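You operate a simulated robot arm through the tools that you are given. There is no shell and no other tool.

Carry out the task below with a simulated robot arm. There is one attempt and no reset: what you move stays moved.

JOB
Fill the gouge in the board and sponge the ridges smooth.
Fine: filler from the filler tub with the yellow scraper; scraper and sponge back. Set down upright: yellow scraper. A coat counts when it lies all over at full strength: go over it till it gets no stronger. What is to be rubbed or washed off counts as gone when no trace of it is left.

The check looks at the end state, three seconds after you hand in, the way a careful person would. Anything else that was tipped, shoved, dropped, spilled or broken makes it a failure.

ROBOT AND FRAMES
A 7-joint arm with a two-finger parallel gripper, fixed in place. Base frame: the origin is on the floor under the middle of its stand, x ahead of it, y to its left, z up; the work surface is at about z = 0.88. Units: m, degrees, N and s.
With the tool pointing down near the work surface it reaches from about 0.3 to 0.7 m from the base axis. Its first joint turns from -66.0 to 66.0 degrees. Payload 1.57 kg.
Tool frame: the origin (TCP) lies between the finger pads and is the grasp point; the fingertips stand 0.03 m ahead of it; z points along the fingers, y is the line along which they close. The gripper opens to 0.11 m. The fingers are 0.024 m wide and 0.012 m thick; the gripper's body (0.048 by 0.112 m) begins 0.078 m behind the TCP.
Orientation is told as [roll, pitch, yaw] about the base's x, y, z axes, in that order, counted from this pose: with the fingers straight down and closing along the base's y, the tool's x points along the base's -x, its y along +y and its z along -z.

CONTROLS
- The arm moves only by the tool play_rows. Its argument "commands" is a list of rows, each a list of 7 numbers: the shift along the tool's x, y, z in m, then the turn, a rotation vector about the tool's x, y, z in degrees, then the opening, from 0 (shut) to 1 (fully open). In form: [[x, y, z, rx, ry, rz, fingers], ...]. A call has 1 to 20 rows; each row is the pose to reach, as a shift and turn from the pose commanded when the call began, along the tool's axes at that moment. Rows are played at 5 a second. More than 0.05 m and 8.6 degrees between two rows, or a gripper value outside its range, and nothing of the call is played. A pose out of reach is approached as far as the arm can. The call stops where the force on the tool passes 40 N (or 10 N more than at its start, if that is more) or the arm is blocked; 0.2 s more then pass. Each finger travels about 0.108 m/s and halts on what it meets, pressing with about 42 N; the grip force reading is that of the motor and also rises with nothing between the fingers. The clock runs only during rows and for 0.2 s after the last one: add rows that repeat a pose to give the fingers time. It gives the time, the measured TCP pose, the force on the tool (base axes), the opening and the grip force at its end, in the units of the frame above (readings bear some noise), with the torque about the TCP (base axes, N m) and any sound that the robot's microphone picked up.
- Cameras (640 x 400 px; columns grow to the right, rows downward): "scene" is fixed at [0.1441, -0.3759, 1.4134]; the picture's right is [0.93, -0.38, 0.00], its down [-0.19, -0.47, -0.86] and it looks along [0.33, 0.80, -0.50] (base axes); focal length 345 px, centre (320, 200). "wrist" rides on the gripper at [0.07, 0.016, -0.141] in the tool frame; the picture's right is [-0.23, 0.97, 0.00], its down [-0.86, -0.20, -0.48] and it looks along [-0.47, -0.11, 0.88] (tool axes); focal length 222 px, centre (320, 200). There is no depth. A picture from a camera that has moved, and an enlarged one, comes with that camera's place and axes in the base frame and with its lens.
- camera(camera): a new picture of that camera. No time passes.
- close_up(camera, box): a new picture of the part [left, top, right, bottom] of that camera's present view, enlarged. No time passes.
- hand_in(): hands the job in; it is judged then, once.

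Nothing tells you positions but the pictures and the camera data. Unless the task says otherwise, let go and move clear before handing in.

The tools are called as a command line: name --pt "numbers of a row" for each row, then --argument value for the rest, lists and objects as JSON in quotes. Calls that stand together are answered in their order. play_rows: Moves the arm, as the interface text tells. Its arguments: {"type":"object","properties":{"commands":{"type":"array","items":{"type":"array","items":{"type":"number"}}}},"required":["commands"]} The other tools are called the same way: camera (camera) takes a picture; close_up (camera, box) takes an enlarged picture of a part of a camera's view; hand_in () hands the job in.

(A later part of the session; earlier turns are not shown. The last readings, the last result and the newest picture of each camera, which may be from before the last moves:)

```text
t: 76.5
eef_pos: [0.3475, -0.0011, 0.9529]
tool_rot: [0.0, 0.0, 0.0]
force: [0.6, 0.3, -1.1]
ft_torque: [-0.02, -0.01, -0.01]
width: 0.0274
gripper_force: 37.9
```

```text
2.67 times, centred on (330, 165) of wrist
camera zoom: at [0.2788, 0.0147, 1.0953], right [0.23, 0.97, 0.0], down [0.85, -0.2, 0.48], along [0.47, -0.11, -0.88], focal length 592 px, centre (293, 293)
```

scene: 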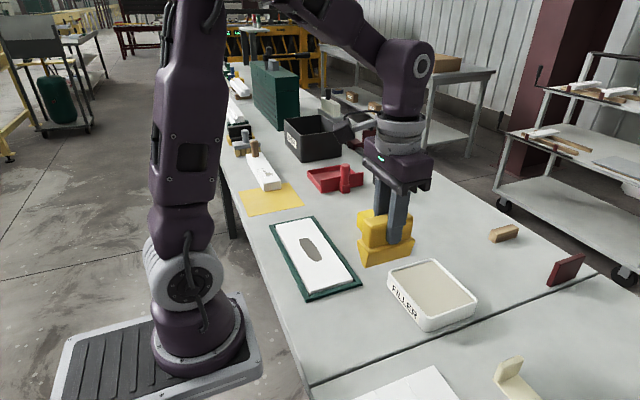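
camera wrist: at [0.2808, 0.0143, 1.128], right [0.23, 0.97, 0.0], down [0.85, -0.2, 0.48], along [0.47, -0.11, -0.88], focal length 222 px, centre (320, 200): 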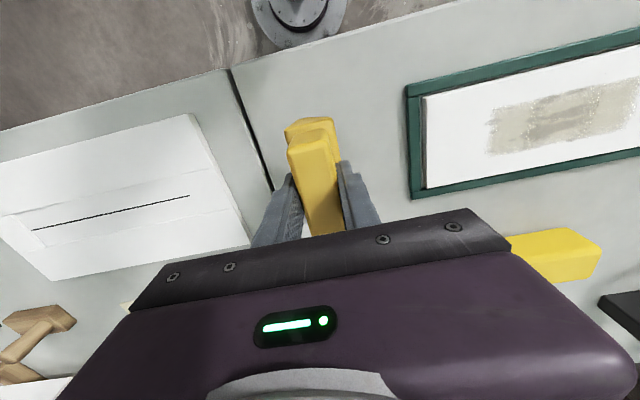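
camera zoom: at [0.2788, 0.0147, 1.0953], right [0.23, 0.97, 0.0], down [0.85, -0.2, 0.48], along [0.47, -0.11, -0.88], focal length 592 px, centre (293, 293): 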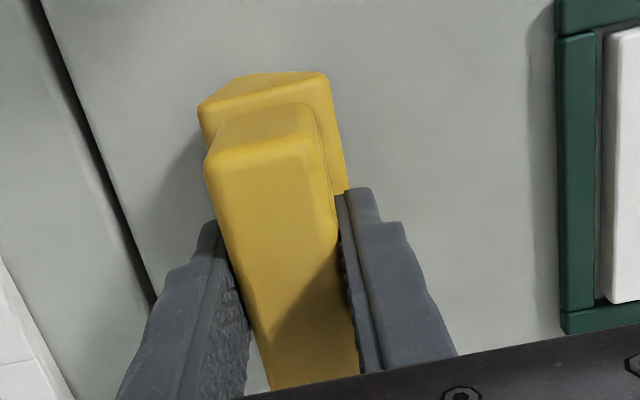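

play_rows --pt "-0.001 0 0.0005 0 0 0 0" --pt "-0.001 0 0.0008 0 0 0 0" --pt "-0.001 0 0.0008 0 0 0 0"

close_up --camera "scene" --box '[310, 270, 400, 350]'

```text
t: 77.3
eef_pos: [0.3487, -0.0009, 0.9523]
tool_rot: [0.1, -0.1, 0.0]
force: [-7.1, 2.4, 35.1]
ft_torque: [0.16, 0.06, 0.03]
width: 0.0273
gripper_force: 37.8
```

```text
5.00 times, centred on (355, 310) of scene
camera zoom: at [0.1435, -0.3759, 1.4135], right [0.93, -0.38, 0.0], down [-0.19, -0.47, -0.86], along [0.33, 0.8, -0.5], focal length 1724 px, centre (145, -350)
```

zoom: 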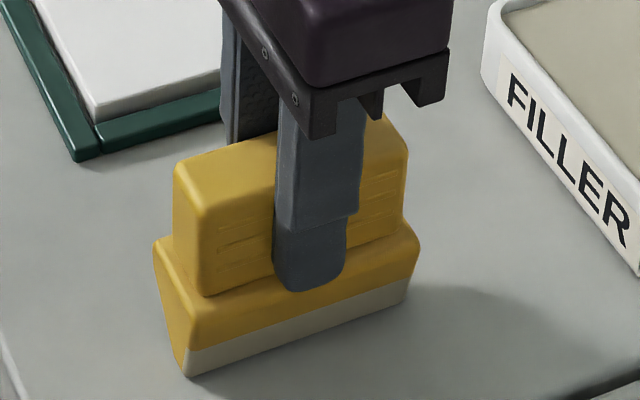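

The blade is on the table, pressing harder than needed. I'll ease off about half a millimetre, then open the fingers slowly.

play_rows --pt "0 0 -0.0004 0 0 0 0" --pt "0 0 -0.0004 0 0 0 0"

```text
t: 77.9
eef_pos: [0.3506, 0.0001, 0.9523]
tool_rot: [0.0, 0.0, -0.1]
force: [-8.7, -0.2, 36.8]
ft_torque: [0.05, 0.05, 0.04]
width: 0.0276
gripper_force: 38.0
```

play_rows --pt "0.0003 0 -0.0006 0 0 0 0" --pt "0.0003 0 -0.0006 0 0 0 0"

```text
t: 78.5
eef_pos: [0.3503, -0.0008, 0.9518]
tool_rot: [0.0, -0.1, 0.0]
force: [-1.4, 0.6, 7.5]
ft_torque: [0.09, -0.06, -0.02]
width: 0.0275
gripper_force: 38.2
```

Down to 7.5 N now. I'll open the fingers slowly.

play_rows --pt "0 0 0 0 0 0 0.24" --pt "0 0 0 0 0 0 0.27" --pt "0 0 0 0 0 0 0.3" --pt "0 0 0 0 0 0 0.35" --pt "0 0 0 0 0 0 0.45" --pt "0 0 0 0 0 0 0.5" --pt "0 0 0 0 0 0 0.5"

close_up --camera "scene" --box '[310, 270, 400, 350]'

close_up --camera "wrist" --box '[230, 90, 430, 240]'

```text
t: 80.1
eef_pos: [0.3494, -0.0015, 0.9516]
tool_rot: [0.0, 0.0, 0.0]
force: [0.1, 0.3, 0.2]
ft_torque: [-0.01, -0.01, 0.0]
width: 0.0551
gripper_force: 0.0
```

```text
5.00 times, centred on (355, 310) of scene
camera zoom: at [0.1441, -0.3759, 1.4134], right [0.93, -0.38, 0.0], down [-0.19, -0.47, -0.86], along [0.33, 0.8, -0.5], focal length 1724 px, centre (145, -350)
```

zoom: 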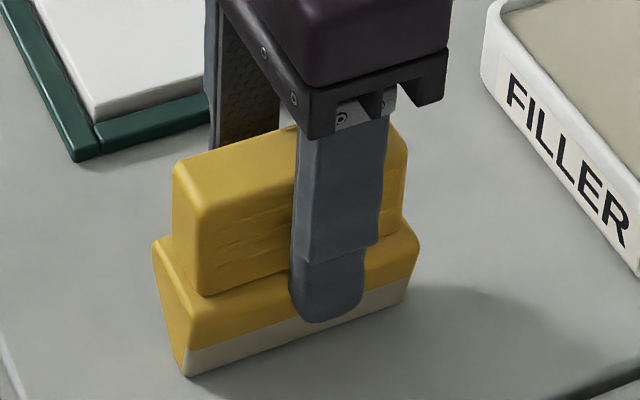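

```text
2.67 times, centred on (330, 165) of wrist
camera zoom: at [0.2798, 0.0144, 1.0947], right [0.23, 0.97, 0.0], down [0.85, -0.2, 0.48], along [0.47, -0.11, -0.88], focal length 592 px, centre (293, 293)
```

zoom: 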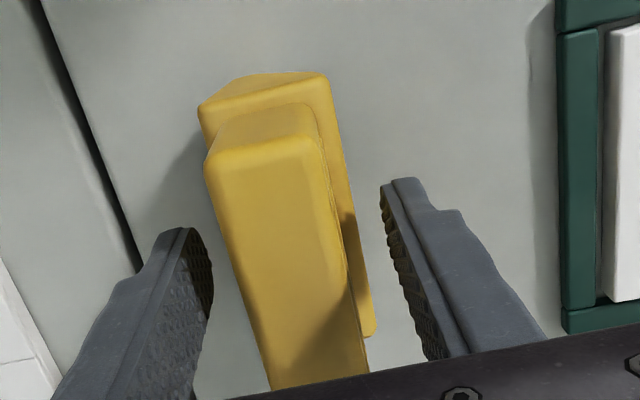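

The scraper stands upright and free. I'll lift straight up and take a look.

play_rows --pt "0 0 -0.01 0 0 0 0.5" --pt "0 0 -0.03 0 0 0 0.5" --pt "0 0 -0.06 0 0 0 0.6" --pt "0 0 -0.1 0 0 0 0.8" --pt "0 0 -0.15 0 0 0 1" --pt "0 0 -0.15 0 0 0 1"

close_up --camera "scene" --box '[310, 270, 400, 350]'

camera --camera "wrist"

close_up --camera "scene" --box '[275, 215, 345, 275]'

```text
t: 81.5
eef_pos: [0.3501, -0.0049, 1.1022]
tool_rot: [0.0, -0.1, 0.0]
force: [0.3, -0.6, 0.1]
ft_torque: [-0.01, -0.03, -0.04]
width: 0.1101
gripper_force: 0.1
```

```text
5.00 times, centred on (355, 310) of scene
camera zoom: at [0.1441, -0.3759, 1.4134], right [0.93, -0.38, 0.0], down [-0.19, -0.47, -0.86], along [0.33, 0.8, -0.5], focal length 1724 px, centre (145, -350)
```

zoom: 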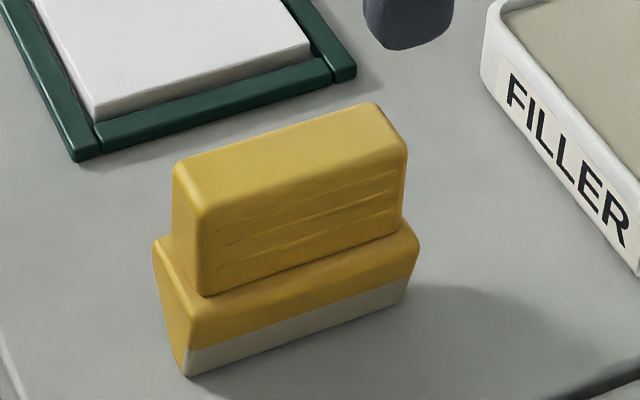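

```text
taken
camera wrist: at [0.2802, 0.0103, 1.2449], right [0.23, 0.97, 0.0], down [0.85, -0.2, 0.48], along [0.47, -0.11, -0.88], focal length 222 px, centre (320, 200)
```

wrist: 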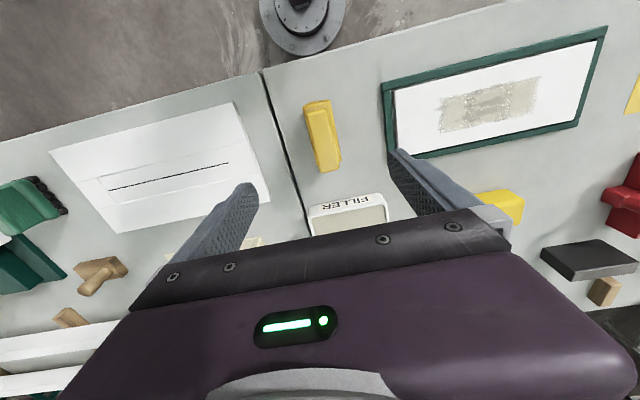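

```text
6.67 times, centred on (310, 245) of scene
camera zoom: at [0.1441, -0.3759, 1.4134], right [0.93, -0.38, 0.0], down [-0.19, -0.47, -0.86], along [0.33, 0.8, -0.5], focal length 2299 px, centre (387, -100)
```

zoom: 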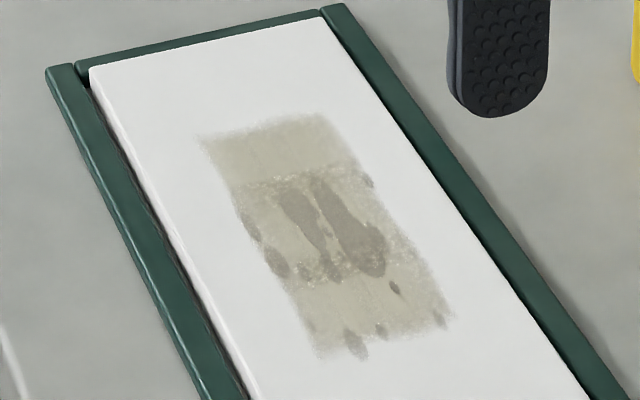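

The scraper stands where it started. Next is the sponge: I'll move above it at about (0.557, 0.26) while turning the gripper 90°, so the fingers close across its narrow side.

play_rows --pt "-0.017 0.022 0.0 0 0 -7.5 1" --pt "-0.034 0.044 0.0 0 0 -15 1" --pt "-0.051 0.066 0.0 0 0 -22.5 1" --pt "-0.068 0.088 0.0 0 0 -30 1" --pt "-0.085 0.11 0.0 0 0 -37.5 1" --pt "-0.102 0.132 0.0 0 0 -45 1" --pt "-0.119 0.154 0.0 0 0 -52.5 1" --pt "-0.136 0.176 0.0 0 0 -60 1" --pt "-0.153 0.198 0.0 0 0 -67.5 1" --pt "-0.17 0.22 0.0 0 0 -75 1" --pt "-0.187 0.242 0.0 0 0 -82.5 1" --pt "-0.205 0.264 0.0 0 0 -90 1" --pt "-0.205 0.264 0.0 0 0 -90 1"

camera --camera "wrist"

camera --camera "scene"

```text
t: 84.3
eef_pos: [0.5544, 0.2641, 1.1023]
tool_rot: [0.0, 0.1, 89.9]
force: [-1.4, 0.0, 0.2]
ft_torque: [-0.02, 0.0, 0.0]
width: 0.1102
gripper_force: 0.1
```

```text
taken
camera wrist: at [0.5388, 0.193, 1.2446], right [-0.97, 0.23, 0.0], down [0.2, 0.86, 0.48], along [0.11, 0.47, -0.88], focal length 222 px, centre (320, 200)
```

wrist: 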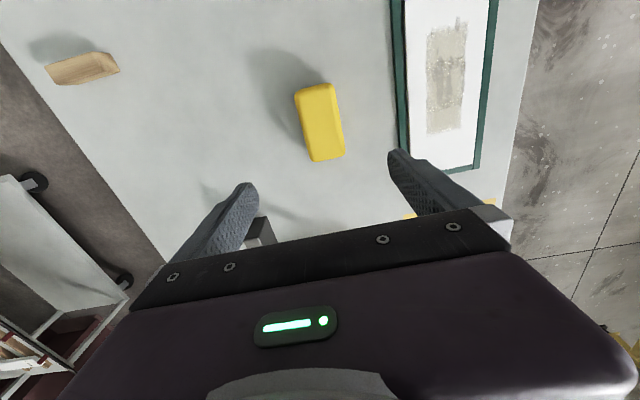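

```text
taken
```

scene: 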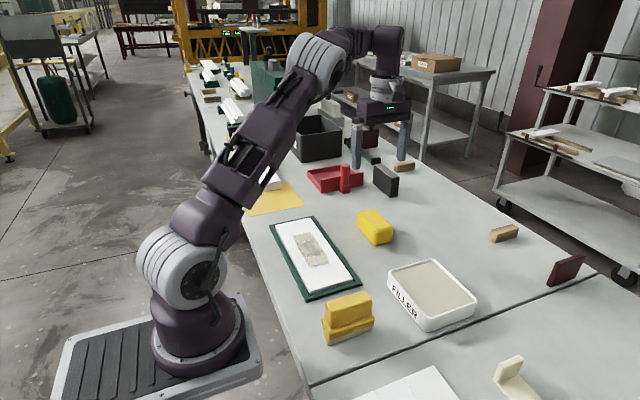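

close_up --camera "wrist" --box '[270, 60, 370, 180]'

close_up --camera "wrist" --box '[400, 0, 500, 160]'

```text
3.33 times, centred on (320, 120) of wrist
camera zoom: at [0.5388, 0.193, 1.2446], right [-0.97, 0.23, 0.0], down [0.2, 0.86, 0.48], along [0.11, 0.47, -0.88], focal length 740 px, centre (320, 467)
```

zoom: 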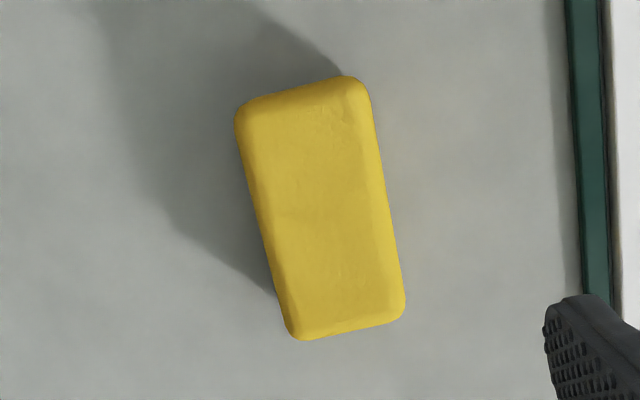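

```text
2.50 times, centred on (450, 80) of wrist
camera zoom: at [0.5388, 0.193, 1.2446], right [-0.97, 0.23, 0.0], down [0.2, 0.86, 0.48], along [0.11, 0.47, -0.88], focal length 555 px, centre (-5, 500)
```

zoom: 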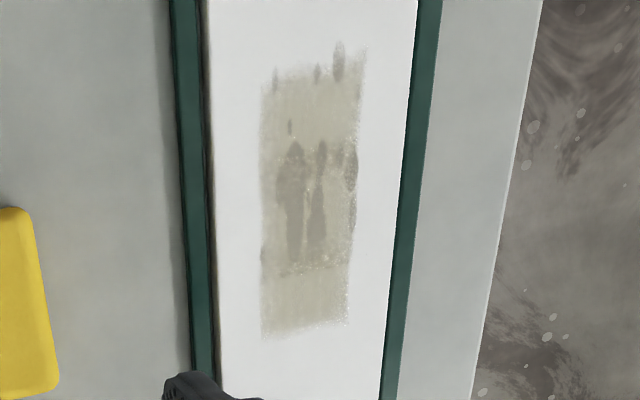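

The sponge measures about 51 × 95 mm, centred near (0.549, 0.2475) and turned about 2°. I'll move over it and descend partway to check the alignment.

play_rows --pt "0.006 0.002 0.03 0 0 1 1" --pt "0.012 0.004 0.06 0 0 2 1" --pt "0.016 0.006 0.09 0 0 2 1" --pt "0.016 0.006 0.115 0 0 2 1" --pt "0.016 0.006 0.115 0 0 2 1"

close_up --camera "wrist" --box '[200, 60, 460, 230]'

close_up --camera "scene" --box '[330, 150, 430, 260]'

```text
t: 85.5
eef_pos: [0.549, 0.2464, 0.9875]
tool_rot: [0.0, -0.1, 88.0]
force: [-0.5, -0.2, 0.5]
ft_torque: [0.04, -0.01, 0.0]
width: 0.1102
gripper_force: 0.1
```

```text
2.35 times, centred on (330, 145) of wrist
camera zoom: at [0.5301, 0.1766, 1.1293], right [-0.97, 0.26, 0.0], down [0.23, 0.85, 0.48], along [0.13, 0.46, -0.88], focal length 523 px, centre (296, 329)
```

zoom: 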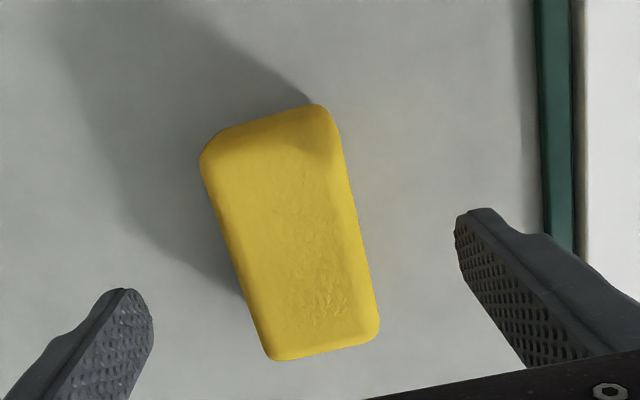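

```text
3.64 times, centred on (380, 205) of scene
camera zoom: at [0.1441, -0.3759, 1.4134], right [0.93, -0.38, 0.0], down [-0.19, -0.47, -0.86], along [0.33, 0.8, -0.5], focal length 1254 px, centre (102, 182)
```

zoom: 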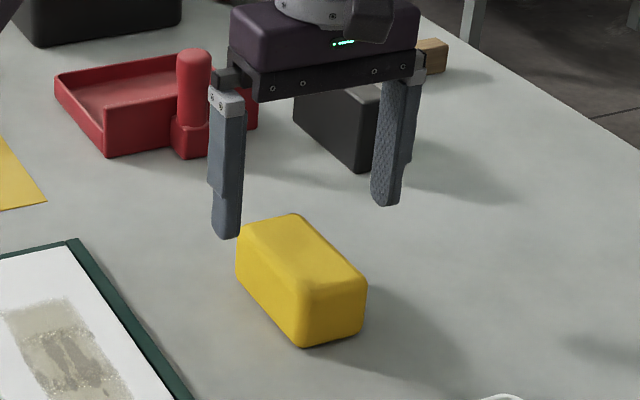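

The sponge sits centred between the fingers, with its top near z 0.925. I'll descend until the tips are about 15 mm above the table and close.

play_rows --pt "0 0 0.02 0 0 0 1" --pt "0 0 0.04 0 0 0 0.9" --pt "0 0 0.055 0 0 0 0.8" --pt "0 0 0.062 0 0 0 0.7" --pt "0 0 0.062 0 0 0 0.6" --pt "0 0 0.062 0 0 0 0.52" --pt "0 0 0.062 0 0 0 0.46" --pt "0 0 0.062 0 0 0 0.4" --pt "0 0 0.062 0 0 0 0.3" --pt "0 0 0.062 0 0 0 0.2" --pt "0 0 0.062 0 0 0 0.2"

close_up --camera "wrist" --box '[200, 60, 460, 230]'

close_up --camera "scene" --box '[330, 150, 430, 260]'

```text
t: 87.9
eef_pos: [0.5497, 0.2461, 0.9257]
tool_rot: [0.1, 0.0, 88.1]
force: [1.3, -0.1, 0.1]
ft_torque: [0.01, 0.02, 0.0]
width: 0.0544
gripper_force: 41.8
```

```text
2.35 times, centred on (330, 145) of wrist
camera zoom: at [0.53, 0.1763, 1.0682], right [-0.97, 0.26, 0.0], down [0.23, 0.85, 0.48], along [0.13, 0.46, -0.88], focal length 523 px, centre (296, 329)
```

zoom: 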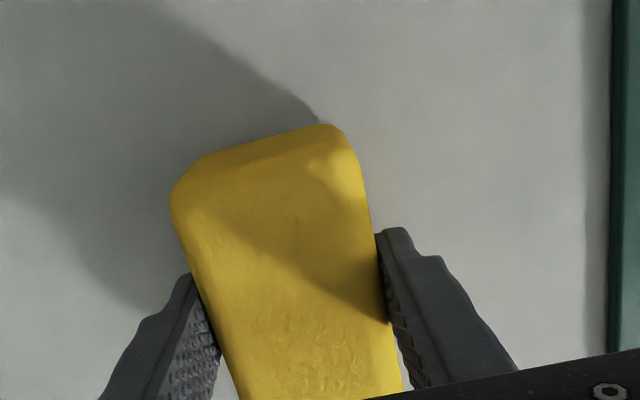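

```text
3.64 times, centred on (380, 205) of scene
camera zoom: at [0.1441, -0.3759, 1.4134], right [0.93, -0.38, 0.0], down [-0.19, -0.47, -0.86], along [0.33, 0.8, -0.5], focal length 1254 px, centre (102, 182)
```

zoom: 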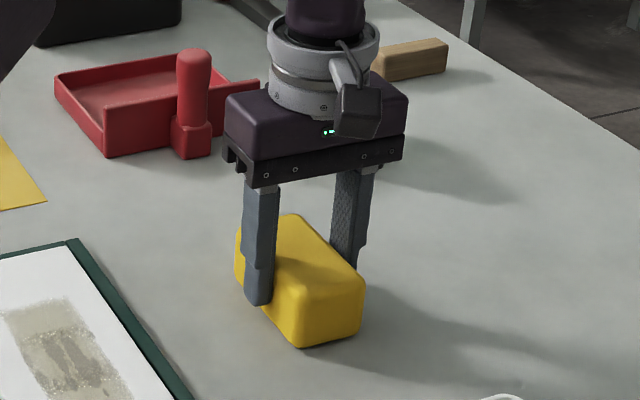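

The sponge is gripped at 54 mm with 42 N. I'll lift it and carry it over the board, centred near (0.372, 0.24), staying about 2 cm above.

play_rows --pt "0 0 -0.01 0 0 0 0.2" --pt "0 0 -0.035 0 0 0 0.2" --pt "0 0 -0.07 0 0 0 0.2" --pt "0.003 0.04 -0.09 0 0 0 0.2" --pt "0.006 0.08 -0.09 0 0 0 0.2" --pt "0.009 0.12 -0.09 0 0 0 0.2" --pt "0.012 0.155 -0.09 0 0 0 0.2" --pt "0.0122 0.1767 -0.085 0 0 0 0.2" --pt "0.0122 0.1767 -0.06 0 0 0 0.2" --pt "0.0122 0.1767 -0.035 0 0 0 0.2" --pt "0.0122 0.1767 -0.035 0 0 0 0.2"

camera --camera "wrist"

close_up --camera "scene" --box '[260, 180, 380, 300]'

```text
t: 90.3
eef_pos: [0.3705, 0.2405, 0.9609]
tool_rot: [0.1, -0.1, 87.9]
force: [0.1, -0.3, -0.6]
ft_torque: [0.01, 0.03, 0.0]
width: 0.0542
gripper_force: 42.1
```

```text
taken
camera wrist: at [0.3509, 0.1708, 1.1036], right [-0.97, 0.26, 0.0], down [0.23, 0.85, 0.48], along [0.13, 0.46, -0.88], focal length 222 px, centre (320, 200)
```

wrist: 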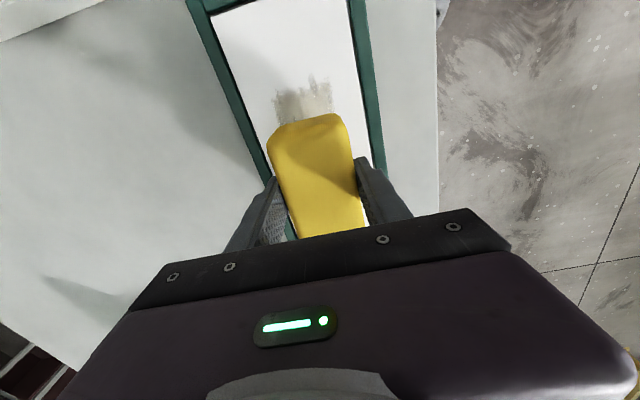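

```text
3.33 times, centred on (320, 240) of scene
camera zoom: at [0.1441, -0.3759, 1.4134], right [0.93, -0.38, 0.0], down [-0.19, -0.47, -0.86], along [0.33, 0.8, -0.5], focal length 1149 px, centre (320, 67)
```

zoom: 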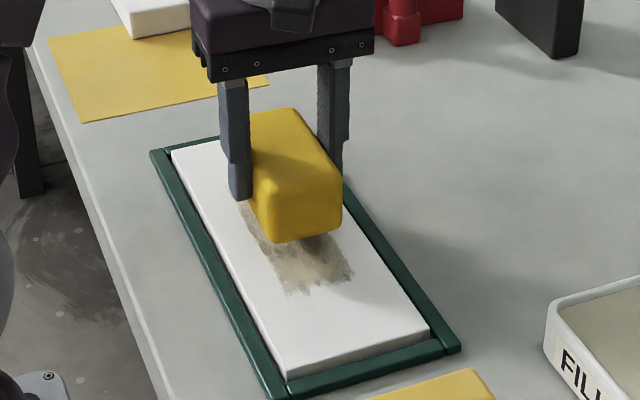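

I'll lower the sponge in small steps until it touches the board.

play_rows --pt "0 0 0.01 0 0 0 0.2" --pt "0 0 0.018 0 0 0 0.2" --pt "0 0 0.021 0 0 0 0.2" --pt "0 0 0.022 0 0 0 0.2"

close_up --camera "scene" --box '[260, 180, 380, 300]'

```text
t: 91.3
eef_pos: [0.3717, 0.2411, 0.939]
tool_rot: [0.0, 0.1, 88.1]
force: [0.2, 0.2, -0.8]
ft_torque: [0.0, 0.03, 0.01]
width: 0.0542
gripper_force: 41.8
```

```text
3.33 times, centred on (320, 240) of scene
camera zoom: at [0.1441, -0.3759, 1.4134], right [0.93, -0.38, 0.0], down [-0.19, -0.47, -0.86], along [0.33, 0.8, -0.5], focal length 1149 px, centre (320, 67)
```

zoom: 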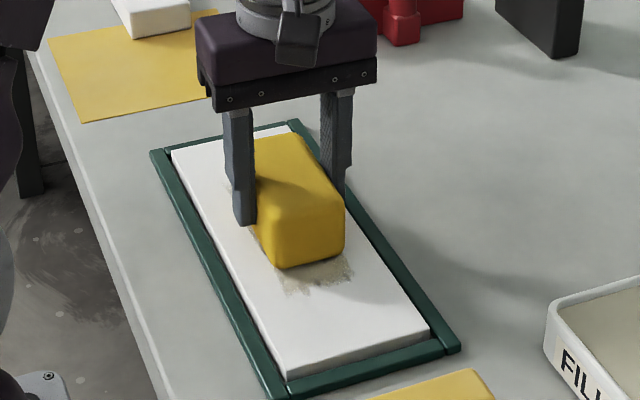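

play_rows --pt "0 0 0.001 0 0 0 0.2" --pt "0 0 0.002 0 0 0 0.2" --pt "0 0 0.002 0 0 0 0.2"

```text
t: 92.1
eef_pos: [0.3725, 0.2399, 0.9374]
tool_rot: [-0.2, -0.1, 87.8]
force: [-1.7, -2.6, 38.7]
ft_torque: [-0.25, 0.4, 0.13]
width: 0.0541
gripper_force: 41.5
```

Contact came at 39 N, so I'll ease off to a gentle press before rubbing along y.

play_rows --pt "0 0 -0.0009 0 0 0 0.2" --pt "0 0 -0.0009 0 0 0 0.2"

```text
t: 92.7
eef_pos: [0.3723, 0.239, 0.9376]
tool_rot: [-0.1, 0.1, 88.0]
force: [1.2, -0.6, 30.8]
ft_torque: [0.05, 0.06, 0.05]
width: 0.0541
gripper_force: 41.9
```

play_rows --pt "0 0 -0.0007 0 0 0 0.2" --pt "0 0 -0.0007 0 0 0 0.2"

```text
t: 93.3
eef_pos: [0.3728, 0.2407, 0.9381]
tool_rot: [0.0, 0.0, 88.1]
force: [5.8, 1.6, 11.6]
ft_torque: [0.21, -0.29, 0.07]
width: 0.0542
gripper_force: 42.1
```

Now at 12 N. I'll rub a short stroke toward +y and back, watching the force.

play_rows --pt "-0.008 0 0 0 0 0 0.2" --pt "-0.016 0 0 0 0 0 0.2" --pt "-0.024 0 0 0 0 0 0.2" --pt "-0.032 0 0 0 0 0 0.2" --pt "-0.04 0 0 0 0 0 0.2"

close_up --camera "scene" --box '[260, 180, 380, 300]'

close_up --camera "wrist" --box '[200, 0, 440, 160]'

```text
t: 94.5
eef_pos: [0.3721, 0.2811, 0.9379]
tool_rot: [-0.1, 0.0, 88.0]
force: [-0.3, 0.3, -0.4]
ft_torque: [-0.02, 0.01, -0.03]
width: 0.0543
gripper_force: 41.9
```

```text
3.33 times, centred on (320, 240) of scene
camera zoom: at [0.1441, -0.3759, 1.4134], right [0.93, -0.38, 0.0], down [-0.19, -0.47, -0.86], along [0.33, 0.8, -0.5], focal length 1149 px, centre (320, 67)
```

zoom: 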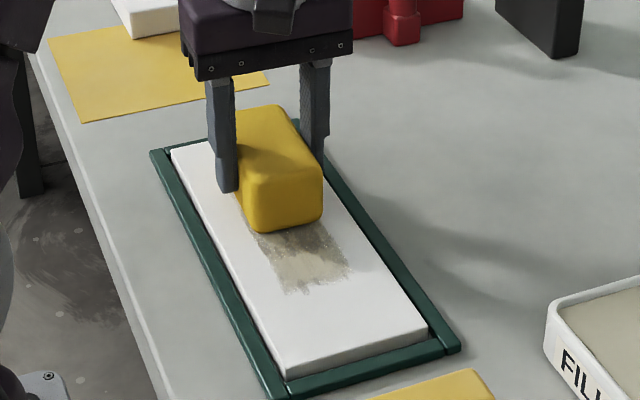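

```text
2.50 times, centred on (320, 80) of wrist
camera zoom: at [0.3536, 0.2114, 1.0815], right [-0.97, 0.26, 0.0], down [0.23, 0.85, 0.48], along [0.13, 0.46, -0.88], focal length 555 px, centre (320, 500)
```

zoom: 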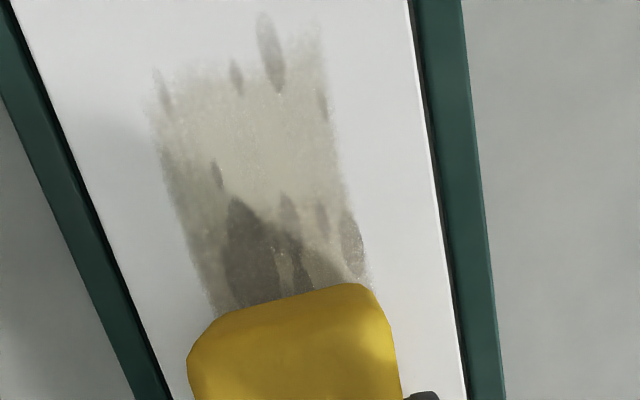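

Contact was lost by the end of that stroke. I'll lower slightly until there's a press again.

play_rows --pt "0 0 0.0005 0 0 0 0.2" --pt "0 0 0.0008 0 0 0 0.2" --pt "0 0 0.0008 0 0 0 0.2"

```text
t: 95.3
eef_pos: [0.3721, 0.2801, 0.9374]
tool_rot: [0.1, 0.0, 87.9]
force: [0.2, -0.2, -0.4]
ft_torque: [0.01, -0.03, -0.01]
width: 0.054
gripper_force: 42.4
```

play_rows --pt "0 0 0.0005 0 0 0 0.2" --pt "0 0 0.0008 0 0 0 0.2" --pt "0 0 0.0008 0 0 0 0.2"

```text
t: 96.1
eef_pos: [0.3739, 0.2817, 0.9383]
tool_rot: [-0.1, 0.0, 88.0]
force: [-5.7, -1.4, 21.0]
ft_torque: [-0.2, 0.31, 0.04]
width: 0.054
gripper_force: 42.7
```

play_rows --pt "0.008 0 -0.0002 0 0 0 0.2" --pt "0.016 0 -0.0003 0 0 0 0.2" --pt "0.024 0 -0.0004 0 0 0 0.2" --pt "0.032 0 -0.0004 0 0 0 0.2" --pt "0.04 0 -0.0005 0 0 0 0.2"

```text
t: 97.4
eef_pos: [0.3716, 0.243, 0.9382]
tool_rot: [-0.3, -0.4, 88.1]
force: [-2.7, 0.8, 8.0]
ft_torque: [-0.37, 0.29, -0.15]
width: 0.0539
gripper_force: 42.1
stopped in row 5: the force on the tool passed its limit at 41 N (the readings are from after the stop); the commanded pose is now the measured one
```

close_up --camera "scene" --box '[260, 180, 380, 300]'

close_up --camera "wrist" --box '[200, 0, 440, 160]'

```text
3.33 times, centred on (320, 240) of scene
camera zoom: at [0.1439, -0.376, 1.4134], right [0.93, -0.38, 0.0], down [-0.19, -0.47, -0.86], along [0.33, 0.8, -0.5], focal length 1149 px, centre (320, 67)
```

zoom: 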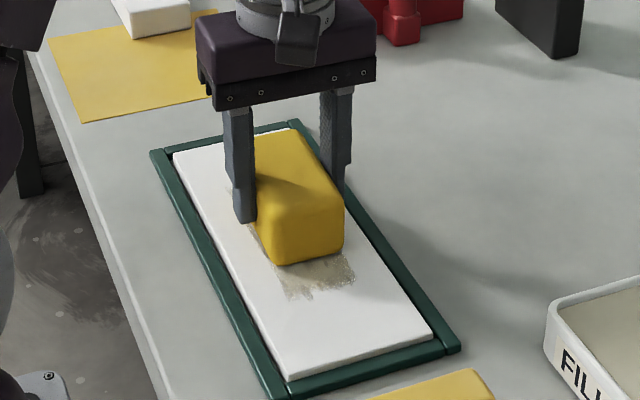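

```text
2.50 times, centred on (320, 80) of wrist
camera zoom: at [0.3538, 0.173, 1.0798], right [-0.97, 0.26, 0.0], down [0.23, 0.84, 0.49], along [0.13, 0.47, -0.87], focal length 555 px, centre (320, 500)
```

zoom: 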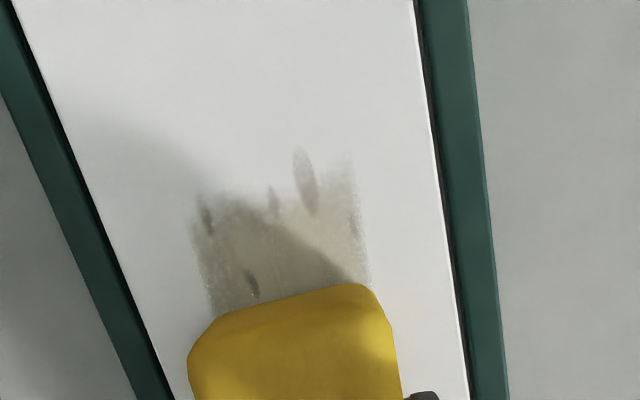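

The board slides a little within its frame as I rub, and hitting the frame explains the force spikes. The stop also froze in a small tilt, so I'll lift 3 mm and level the gripper.

play_rows --pt "0 0 -0.003 -0.15 0.2 0 0.2" --pt "0 0 -0.003 -0.31 0.39 0 0.2" --pt "0 0 -0.003 -0.31 0.39 0 0.2"

close_up --camera "scene" --box '[260, 180, 380, 300]'

```text
t: 98.2
eef_pos: [0.3736, 0.2438, 0.9404]
tool_rot: [0.2, 0.0, 88.1]
force: [0.4, -0.3, -0.6]
ft_torque: [0.02, -0.03, 0.02]
width: 0.0539
gripper_force: 41.9
```

```text
3.33 times, centred on (320, 240) of scene
camera zoom: at [0.1441, -0.3759, 1.4134], right [0.93, -0.38, 0.0], down [-0.19, -0.47, -0.86], along [0.33, 0.8, -0.5], focal length 1149 px, centre (320, 67)
```

zoom: 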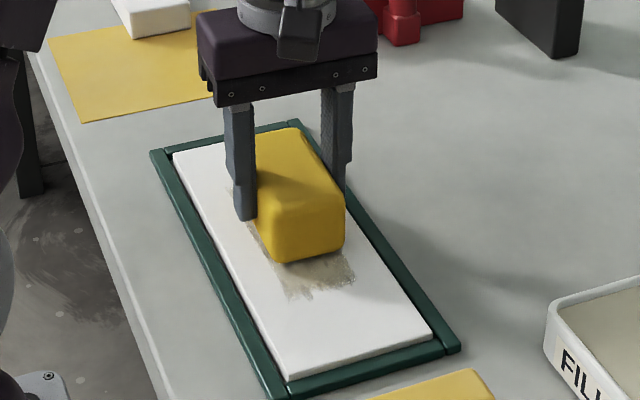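

play_rows --pt "0.02 0 0 0 0 0 0.2" --pt "0.038 0 0 0 0 0 0.2" --pt "0.038 0 0.001 0 0 0 0.2" --pt "0.038 0 0.002 0 0 0 0.2" --pt "0.038 0 0.002 0 0 0 0.2"

close_up --camera "scene" --box '[260, 180, 380, 300]'

```text
t: 99.4
eef_pos: [0.3718, 0.2048, 0.938]
tool_rot: [0.1, 0.0, 88.1]
force: [0.4, 0.9, -0.1]
ft_torque: [0.03, 0.04, 0.04]
width: 0.0542
gripper_force: 41.9
```

```text
3.33 times, centred on (320, 240) of scene
camera zoom: at [0.1441, -0.3759, 1.4134], right [0.93, -0.38, 0.0], down [-0.19, -0.47, -0.86], along [0.33, 0.8, -0.5], focal length 1149 px, centre (320, 67)
```

zoom: 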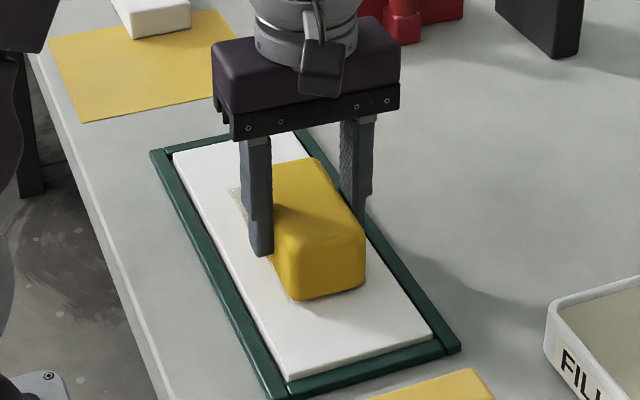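

play_rows --pt "0 0 0.0005 0 0 0 0.2" --pt "0 0 0.0007 0 0 0 0.2" --pt "0 0 0.0007 0 0 0 0.2"

```text
t: 100.2
eef_pos: [0.371, 0.2061, 0.9375]
tool_rot: [0.0, 0.0, 88.0]
force: [-0.3, -2.4, 6.1]
ft_torque: [0.19, -0.11, -0.04]
width: 0.0542
gripper_force: 41.9
```

play_rows --pt "-0.006 0 0.0001 0 0 0 0.2" --pt "-0.012 0 0.0001 0 0 0 0.2" --pt "-0.018 0 0.0001 0 0 0 0.2" --pt "-0.024 0 0.0002 0 0 0 0.2" --pt "-0.03 0 0.0002 0 0 0 0.2" --pt "-0.036 0 0.0002 0 0 0 0.2"

close_up --camera "wrist" --box '[200, 0, 440, 160]'

```text
t: 101.6
eef_pos: [0.3743, 0.2435, 0.9377]
tool_rot: [0.1, 0.0, 88.0]
force: [1.0, -3.7, 3.6]
ft_torque: [-0.21, -0.1, -0.07]
width: 0.054
gripper_force: 41.9
```

```text
2.50 times, centred on (320, 80) of wrist
camera zoom: at [0.3554, 0.1724, 1.0802], right [-0.97, 0.26, 0.0], down [0.23, 0.85, 0.48], along [0.12, 0.46, -0.88], focal length 555 px, centre (320, 500)
```

zoom: 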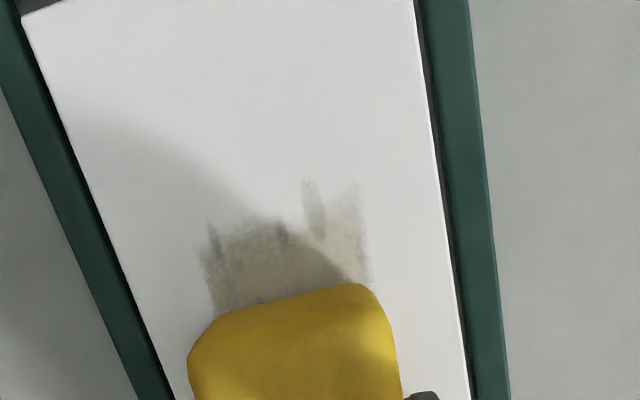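

play_rows --pt "-0.006 0 0.0003 0 0 0 0.2" --pt "-0.012 0 0.0003 0 0 0 0.2" --pt "-0.018 0 0.0004 0 0 0 0.2" --pt "-0.024 0 0.0004 0 0 0 0.2" --pt "-0.03 0 0.0004 0 0 0 0.2" --pt "-0.036 0 0.0004 0 0 0 0.2" --pt "-0.042 0 0.0004 0 0 0 0.2"

close_up --camera "wrist" --box '[200, 0, 440, 160]'

close_up --camera "scene" --box '[260, 180, 380, 300]'

```text
t: 103.2
eef_pos: [0.3747, 0.2841, 0.9369]
tool_rot: [-0.1, 0.0, 88.2]
force: [-1.1, -14.4, 22.8]
ft_torque: [-0.49, 0.02, 0.02]
width: 0.0541
gripper_force: 41.9
```

```text
2.50 times, centred on (320, 80) of wrist
camera zoom: at [0.356, 0.2133, 1.0798], right [-0.97, 0.26, 0.0], down [0.23, 0.85, 0.48], along [0.12, 0.46, -0.88], focal length 555 px, centre (320, 500)
```

zoom: 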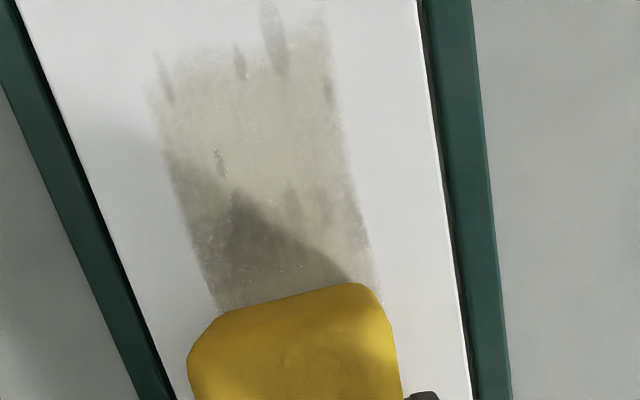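

```text
3.33 times, centred on (320, 240) of scene
camera zoom: at [0.1438, -0.3765, 1.4133], right [0.93, -0.38, 0.0], down [-0.19, -0.47, -0.86], along [0.33, 0.8, -0.5], focal length 1149 px, centre (320, 67)
```

zoom: 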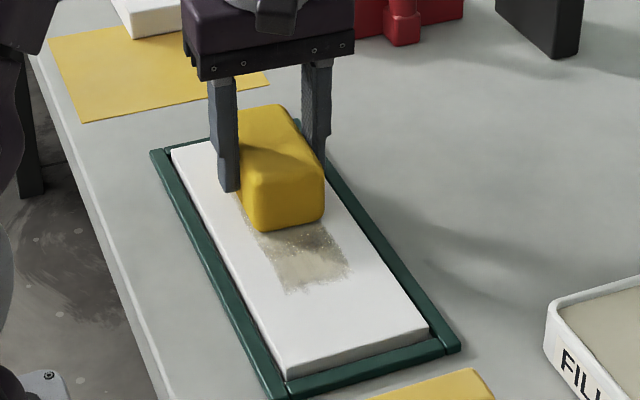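

The ridges are fading where the sponge has passed while the coat stays put. I'll continue rubbing back toward -y.

play_rows --pt "0 0 -0.0003 0 0 0 0.2" --pt "0.006 0 -0.0003 0 0 0 0.2" --pt "0.013 0 -0.0003 0 0 0 0.2" --pt "0.02 0 -0.0004 0 0 0 0.2" --pt "0.027 0 -0.0004 0 0 0 0.2" --pt "0.034 0 -0.0005 0 0 0 0.2" --pt "0.041 0 -0.0005 0 0 0 0.2" --pt "0.048 0 -0.0006 0 0 0 0.2"

```text
t: 105.0
eef_pos: [0.3734, 0.2359, 0.9368]
tool_rot: [-0.1, 0.0, 88.2]
force: [1.3, 10.2, 11.6]
ft_torque: [0.48, -0.04, 0.0]
width: 0.0544
gripper_force: 42.1
```

play_rows --pt "0.006 0 -0.0001 0 0 0 0.2" --pt "0.012 0 -0.0001 0 0 0 0.2" --pt "0.018 0 -0.0001 0 0 0 0.2" --pt "0.024 0 -0.0002 0 0 0 0.2" --pt "0.03 0 -0.0002 0 0 0 0.2" --pt "0.036 0 -0.0002 0 0 0 0.2"

close_up --camera "scene" --box '[260, 180, 380, 300]'

```text
t: 106.4
eef_pos: [0.3721, 0.1985, 0.9388]
tool_rot: [0.1, 0.1, 87.9]
force: [-0.3, 1.0, -0.4]
ft_torque: [0.02, 0.02, 0.02]
width: 0.0542
gripper_force: 41.9
```

```text
3.33 times, centred on (320, 240) of scene
camera zoom: at [0.1441, -0.3759, 1.4134], right [0.93, -0.38, 0.0], down [-0.19, -0.47, -0.86], along [0.33, 0.8, -0.5], focal length 1149 px, centre (320, 67)
```

zoom: 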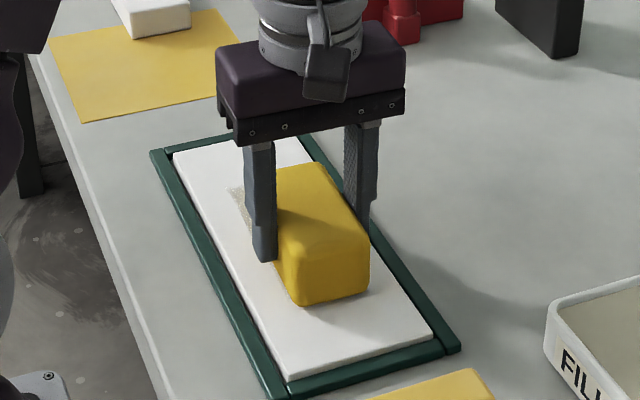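

play_rows --pt "0 0 0.0006 0 0 0 0.2" --pt "0 0 0.0008 0 0 0 0.2" --pt "0 0 0.0008 0 0 0 0.2"

```text
t: 107.2
eef_pos: [0.3711, 0.1999, 0.9372]
tool_rot: [0.1, 0.0, 88.1]
force: [0.8, -0.2, -0.2]
ft_torque: [-0.04, -0.01, 0.03]
width: 0.0541
gripper_force: 42.2
```

play_rows --pt "0 0 0.0004 0 0 0 0.2" --pt "0 0 0.0006 0 0 0 0.2" --pt "0 0 0.0006 0 0 0 0.2"

```text
t: 108.0
eef_pos: [0.3719, 0.1995, 0.9374]
tool_rot: [0.1, 0.0, 88.2]
force: [-3.1, -3.8, 25.7]
ft_torque: [-0.28, 0.14, 0.02]
width: 0.054
gripper_force: 41.8
```

play_rows --pt "0 0 -0.0004 0 0 0 0.2" --pt "-0.006 0 -0.0004 0 0 0 0.2" --pt "-0.013 0 -0.0004 0 0 0 0.2" --pt "-0.02 0 -0.0004 0 0 0 0.2" --pt "-0.027 0 -0.0003 0 0 0 0.2" --pt "-0.034 0 -0.0003 0 0 0 0.2" --pt "-0.041 0 -0.0003 0 0 0 0.2"

close_up --camera "wrist" --box '[200, 0, 440, 160]'

```text
t: 108.7
eef_pos: [0.3726, 0.2054, 0.9384]
tool_rot: [0.0, 0.2, 87.9]
force: [-2.8, -3.8, 11.7]
ft_torque: [0.41, 0.04, 0.15]
width: 0.054
gripper_force: 42.4
stopped in row 3: the force on the tool passed its limit at 44 N (the readings are from after the stop); the commanded pose is now the measured one
```

```text
2.50 times, centred on (320, 80) of wrist
camera zoom: at [0.3535, 0.1372, 1.08], right [-0.97, 0.26, 0.0], down [0.23, 0.85, 0.48], along [0.12, 0.46, -0.88], focal length 555 px, centre (320, 500)
```

zoom: 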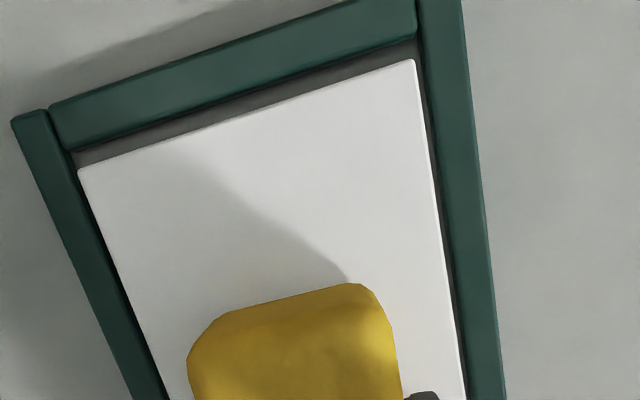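

play_rows --pt "0 0 -0.0002 0 0 0 0.2" --pt "-0.005 0 -0.0002 0 0 0 0.2" --pt "-0.01 0 -0.0002 0 0 0 0.2" --pt "-0.015 0 -0.0002 0 0 0 0.2" --pt "-0.02 0 -0.0002 0 0 0 0.2" --pt "-0.025 0 -0.0002 0 0 0 0.2" --pt "-0.03 0 -0.0002 0 0 0 0.2" --pt "-0.035 0 -0.0002 0 0 0 0.2"

close_up --camera "wrist" --box '[200, 0, 440, 160]'

```text
t: 110.5
eef_pos: [0.3737, 0.2428, 0.9366]
tool_rot: [0.1, 0.2, 87.9]
force: [0.7, 0.0, -0.2]
ft_torque: [0.01, -0.04, -0.01]
width: 0.0542
gripper_force: 41.8
```

```text
2.50 times, centred on (320, 80) of wrist
camera zoom: at [0.3556, 0.1725, 1.0801], right [-0.97, 0.26, 0.0], down [0.23, 0.85, 0.48], along [0.12, 0.46, -0.88], focal length 555 px, centre (320, 500)
```

zoom: 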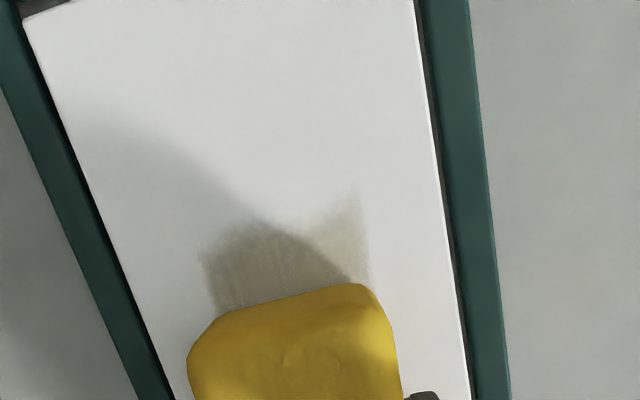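

The near-end blobs look gone. I'll continue across the middle and far end, a touch lower.

play_rows --pt "0 0 0.0004 0 0 0 0.2" --pt "-0.005 0 0.0005 0 0 0 0.2" --pt "-0.01 0 0.0005 0 0 0 0.2" --pt "-0.015 0 0.0005 0 0 0 0.2" --pt "-0.02 0 0.0006 0 0 0 0.2" --pt "-0.025 0 0.0006 0 0 0 0.2" --pt "-0.03 0 0.0006 0 0 0 0.2" --pt "-0.035 0 0.0007 0 0 0 0.2" --pt "-0.04 0 0.0007 0 0 0 0.2"

close_up --camera "wrist" --box '[200, 0, 440, 160]'

close_up --camera "scene" --box '[270, 210, 360, 290]'

```text
t: 111.5
eef_pos: [0.3734, 0.2546, 0.9378]
tool_rot: [0.0, 0.5, 88.0]
force: [-3.1, -6.4, 16.8]
ft_torque: [0.64, 0.14, 0.16]
width: 0.0541
gripper_force: 41.9
stopped in row 4: the force on the tool passed its limit at 46 N (the readings are from after the stop); the commanded pose is now the measured one
```

```text
2.50 times, centred on (320, 80) of wrist
camera zoom: at [0.3556, 0.1844, 1.0804], right [-0.96, 0.26, 0.0], down [0.23, 0.85, 0.47], along [0.13, 0.45, -0.88], focal length 555 px, centre (320, 500)
```

zoom: 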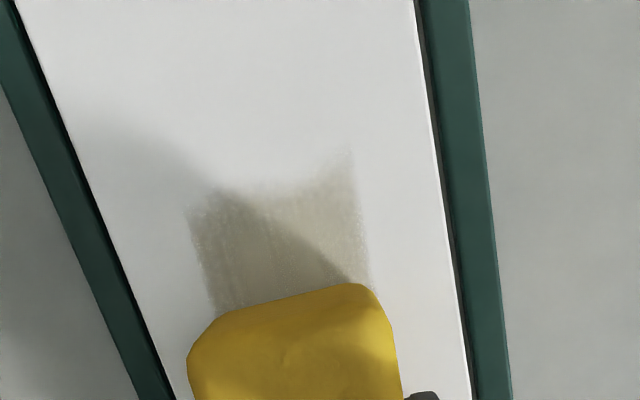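

```text
5.00 times, centred on (315, 250) of scene
camera zoom: at [0.1438, -0.3762, 1.4133], right [0.93, -0.38, 0.0], down [-0.19, -0.47, -0.86], along [0.33, 0.8, -0.5], focal length 1724 px, centre (345, -50)
```

zoom: 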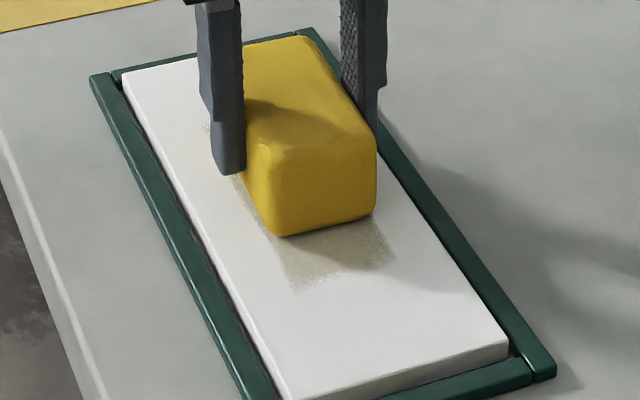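

The stops are building up tilt, about 0.5° now. I'll lift, level again, and move aside to inspect the whole patch.

play_rows --pt "0 0 -0.004 0 -0.3 0 0.2" --pt "0 0 -0.01 0 -0.5 0 0.2" --pt "-0.03 0 -0.03 0 -0.5 0 0.2" --pt "-0.07 0 -0.05 0 -0.5 0 0.2" --pt "-0.11 0 -0.06 0 -0.5 0 0.2" --pt "-0.13 0 -0.06 0 -0.5 0 0.2" --pt "-0.13 0 -0.06 0 -0.5 0 0.2"

camera --camera "wrist"

close_up --camera "scene" --box '[280, 220, 350, 280]'

```text
t: 113.1
eef_pos: [0.3796, 0.3858, 0.9961]
tool_rot: [0.1, 0.0, 87.8]
force: [-0.1, 0.2, -0.7]
ft_torque: [0.01, -0.01, -0.04]
width: 0.054
gripper_force: 42.3
```

```text
taken
camera wrist: at [0.3612, 0.3163, 1.1382], right [-0.96, 0.26, 0.0], down [0.23, 0.85, 0.48], along [0.13, 0.46, -0.88], focal length 222 px, centre (320, 200)
```

wrist: 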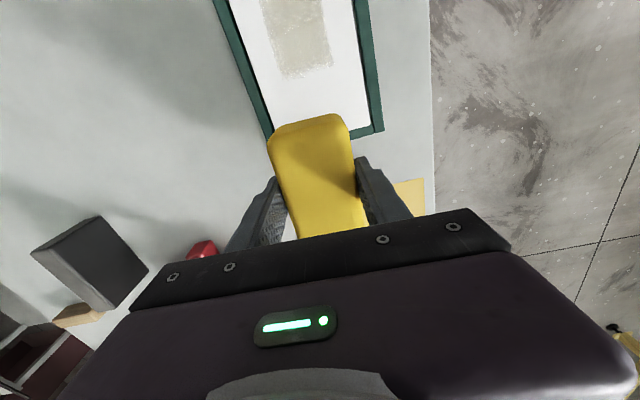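

```text
6.67 times, centred on (315, 250) of scene
camera zoom: at [0.1441, -0.3759, 1.4134], right [0.93, -0.38, 0.0], down [-0.19, -0.47, -0.86], along [0.33, 0.8, -0.5], focal length 2299 px, centre (353, -133)
```

zoom: 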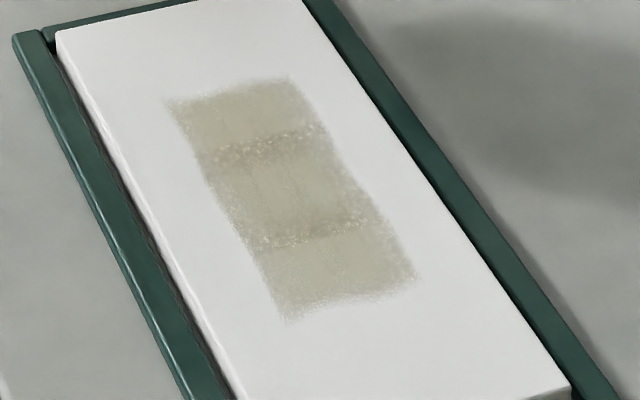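

Most ridges are gone, but I see two faint speckled lines across the patch. I'll zoom in more.

close_up --camera "scene" --box '[292, 228, 328, 260]'

close_up --camera "wrist" --box '[240, 0, 360, 90]'

```text
12.50 times, centred on (310, 244) of scene
camera zoom: at [0.1441, -0.3759, 1.4134], right [0.93, -0.38, 0.0], down [-0.19, -0.47, -0.86], along [0.33, 0.8, -0.5], focal length 4310 px, centre (445, -350)
```

zoom: 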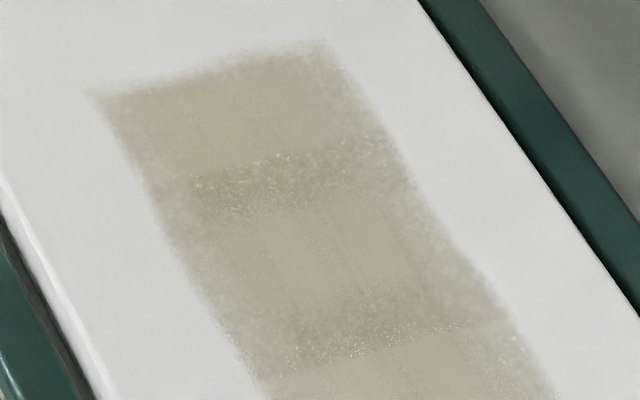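

```text
4.44 times, centred on (300, 45) of wrist
camera zoom: at [0.3612, 0.3163, 1.1382], right [-0.96, 0.26, 0.0], down [0.23, 0.85, 0.48], along [0.13, 0.46, -0.88], focal length 987 px, centre (409, 889)
```

zoom: 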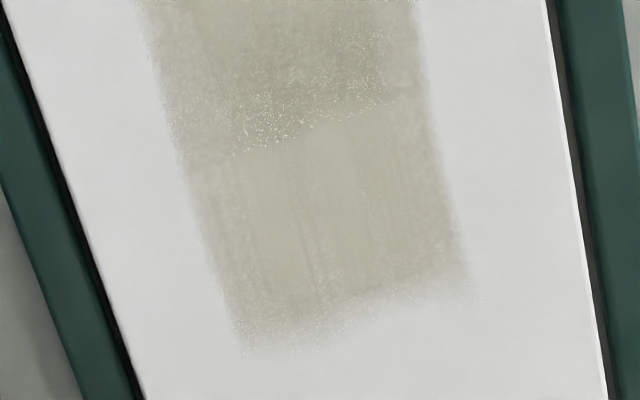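

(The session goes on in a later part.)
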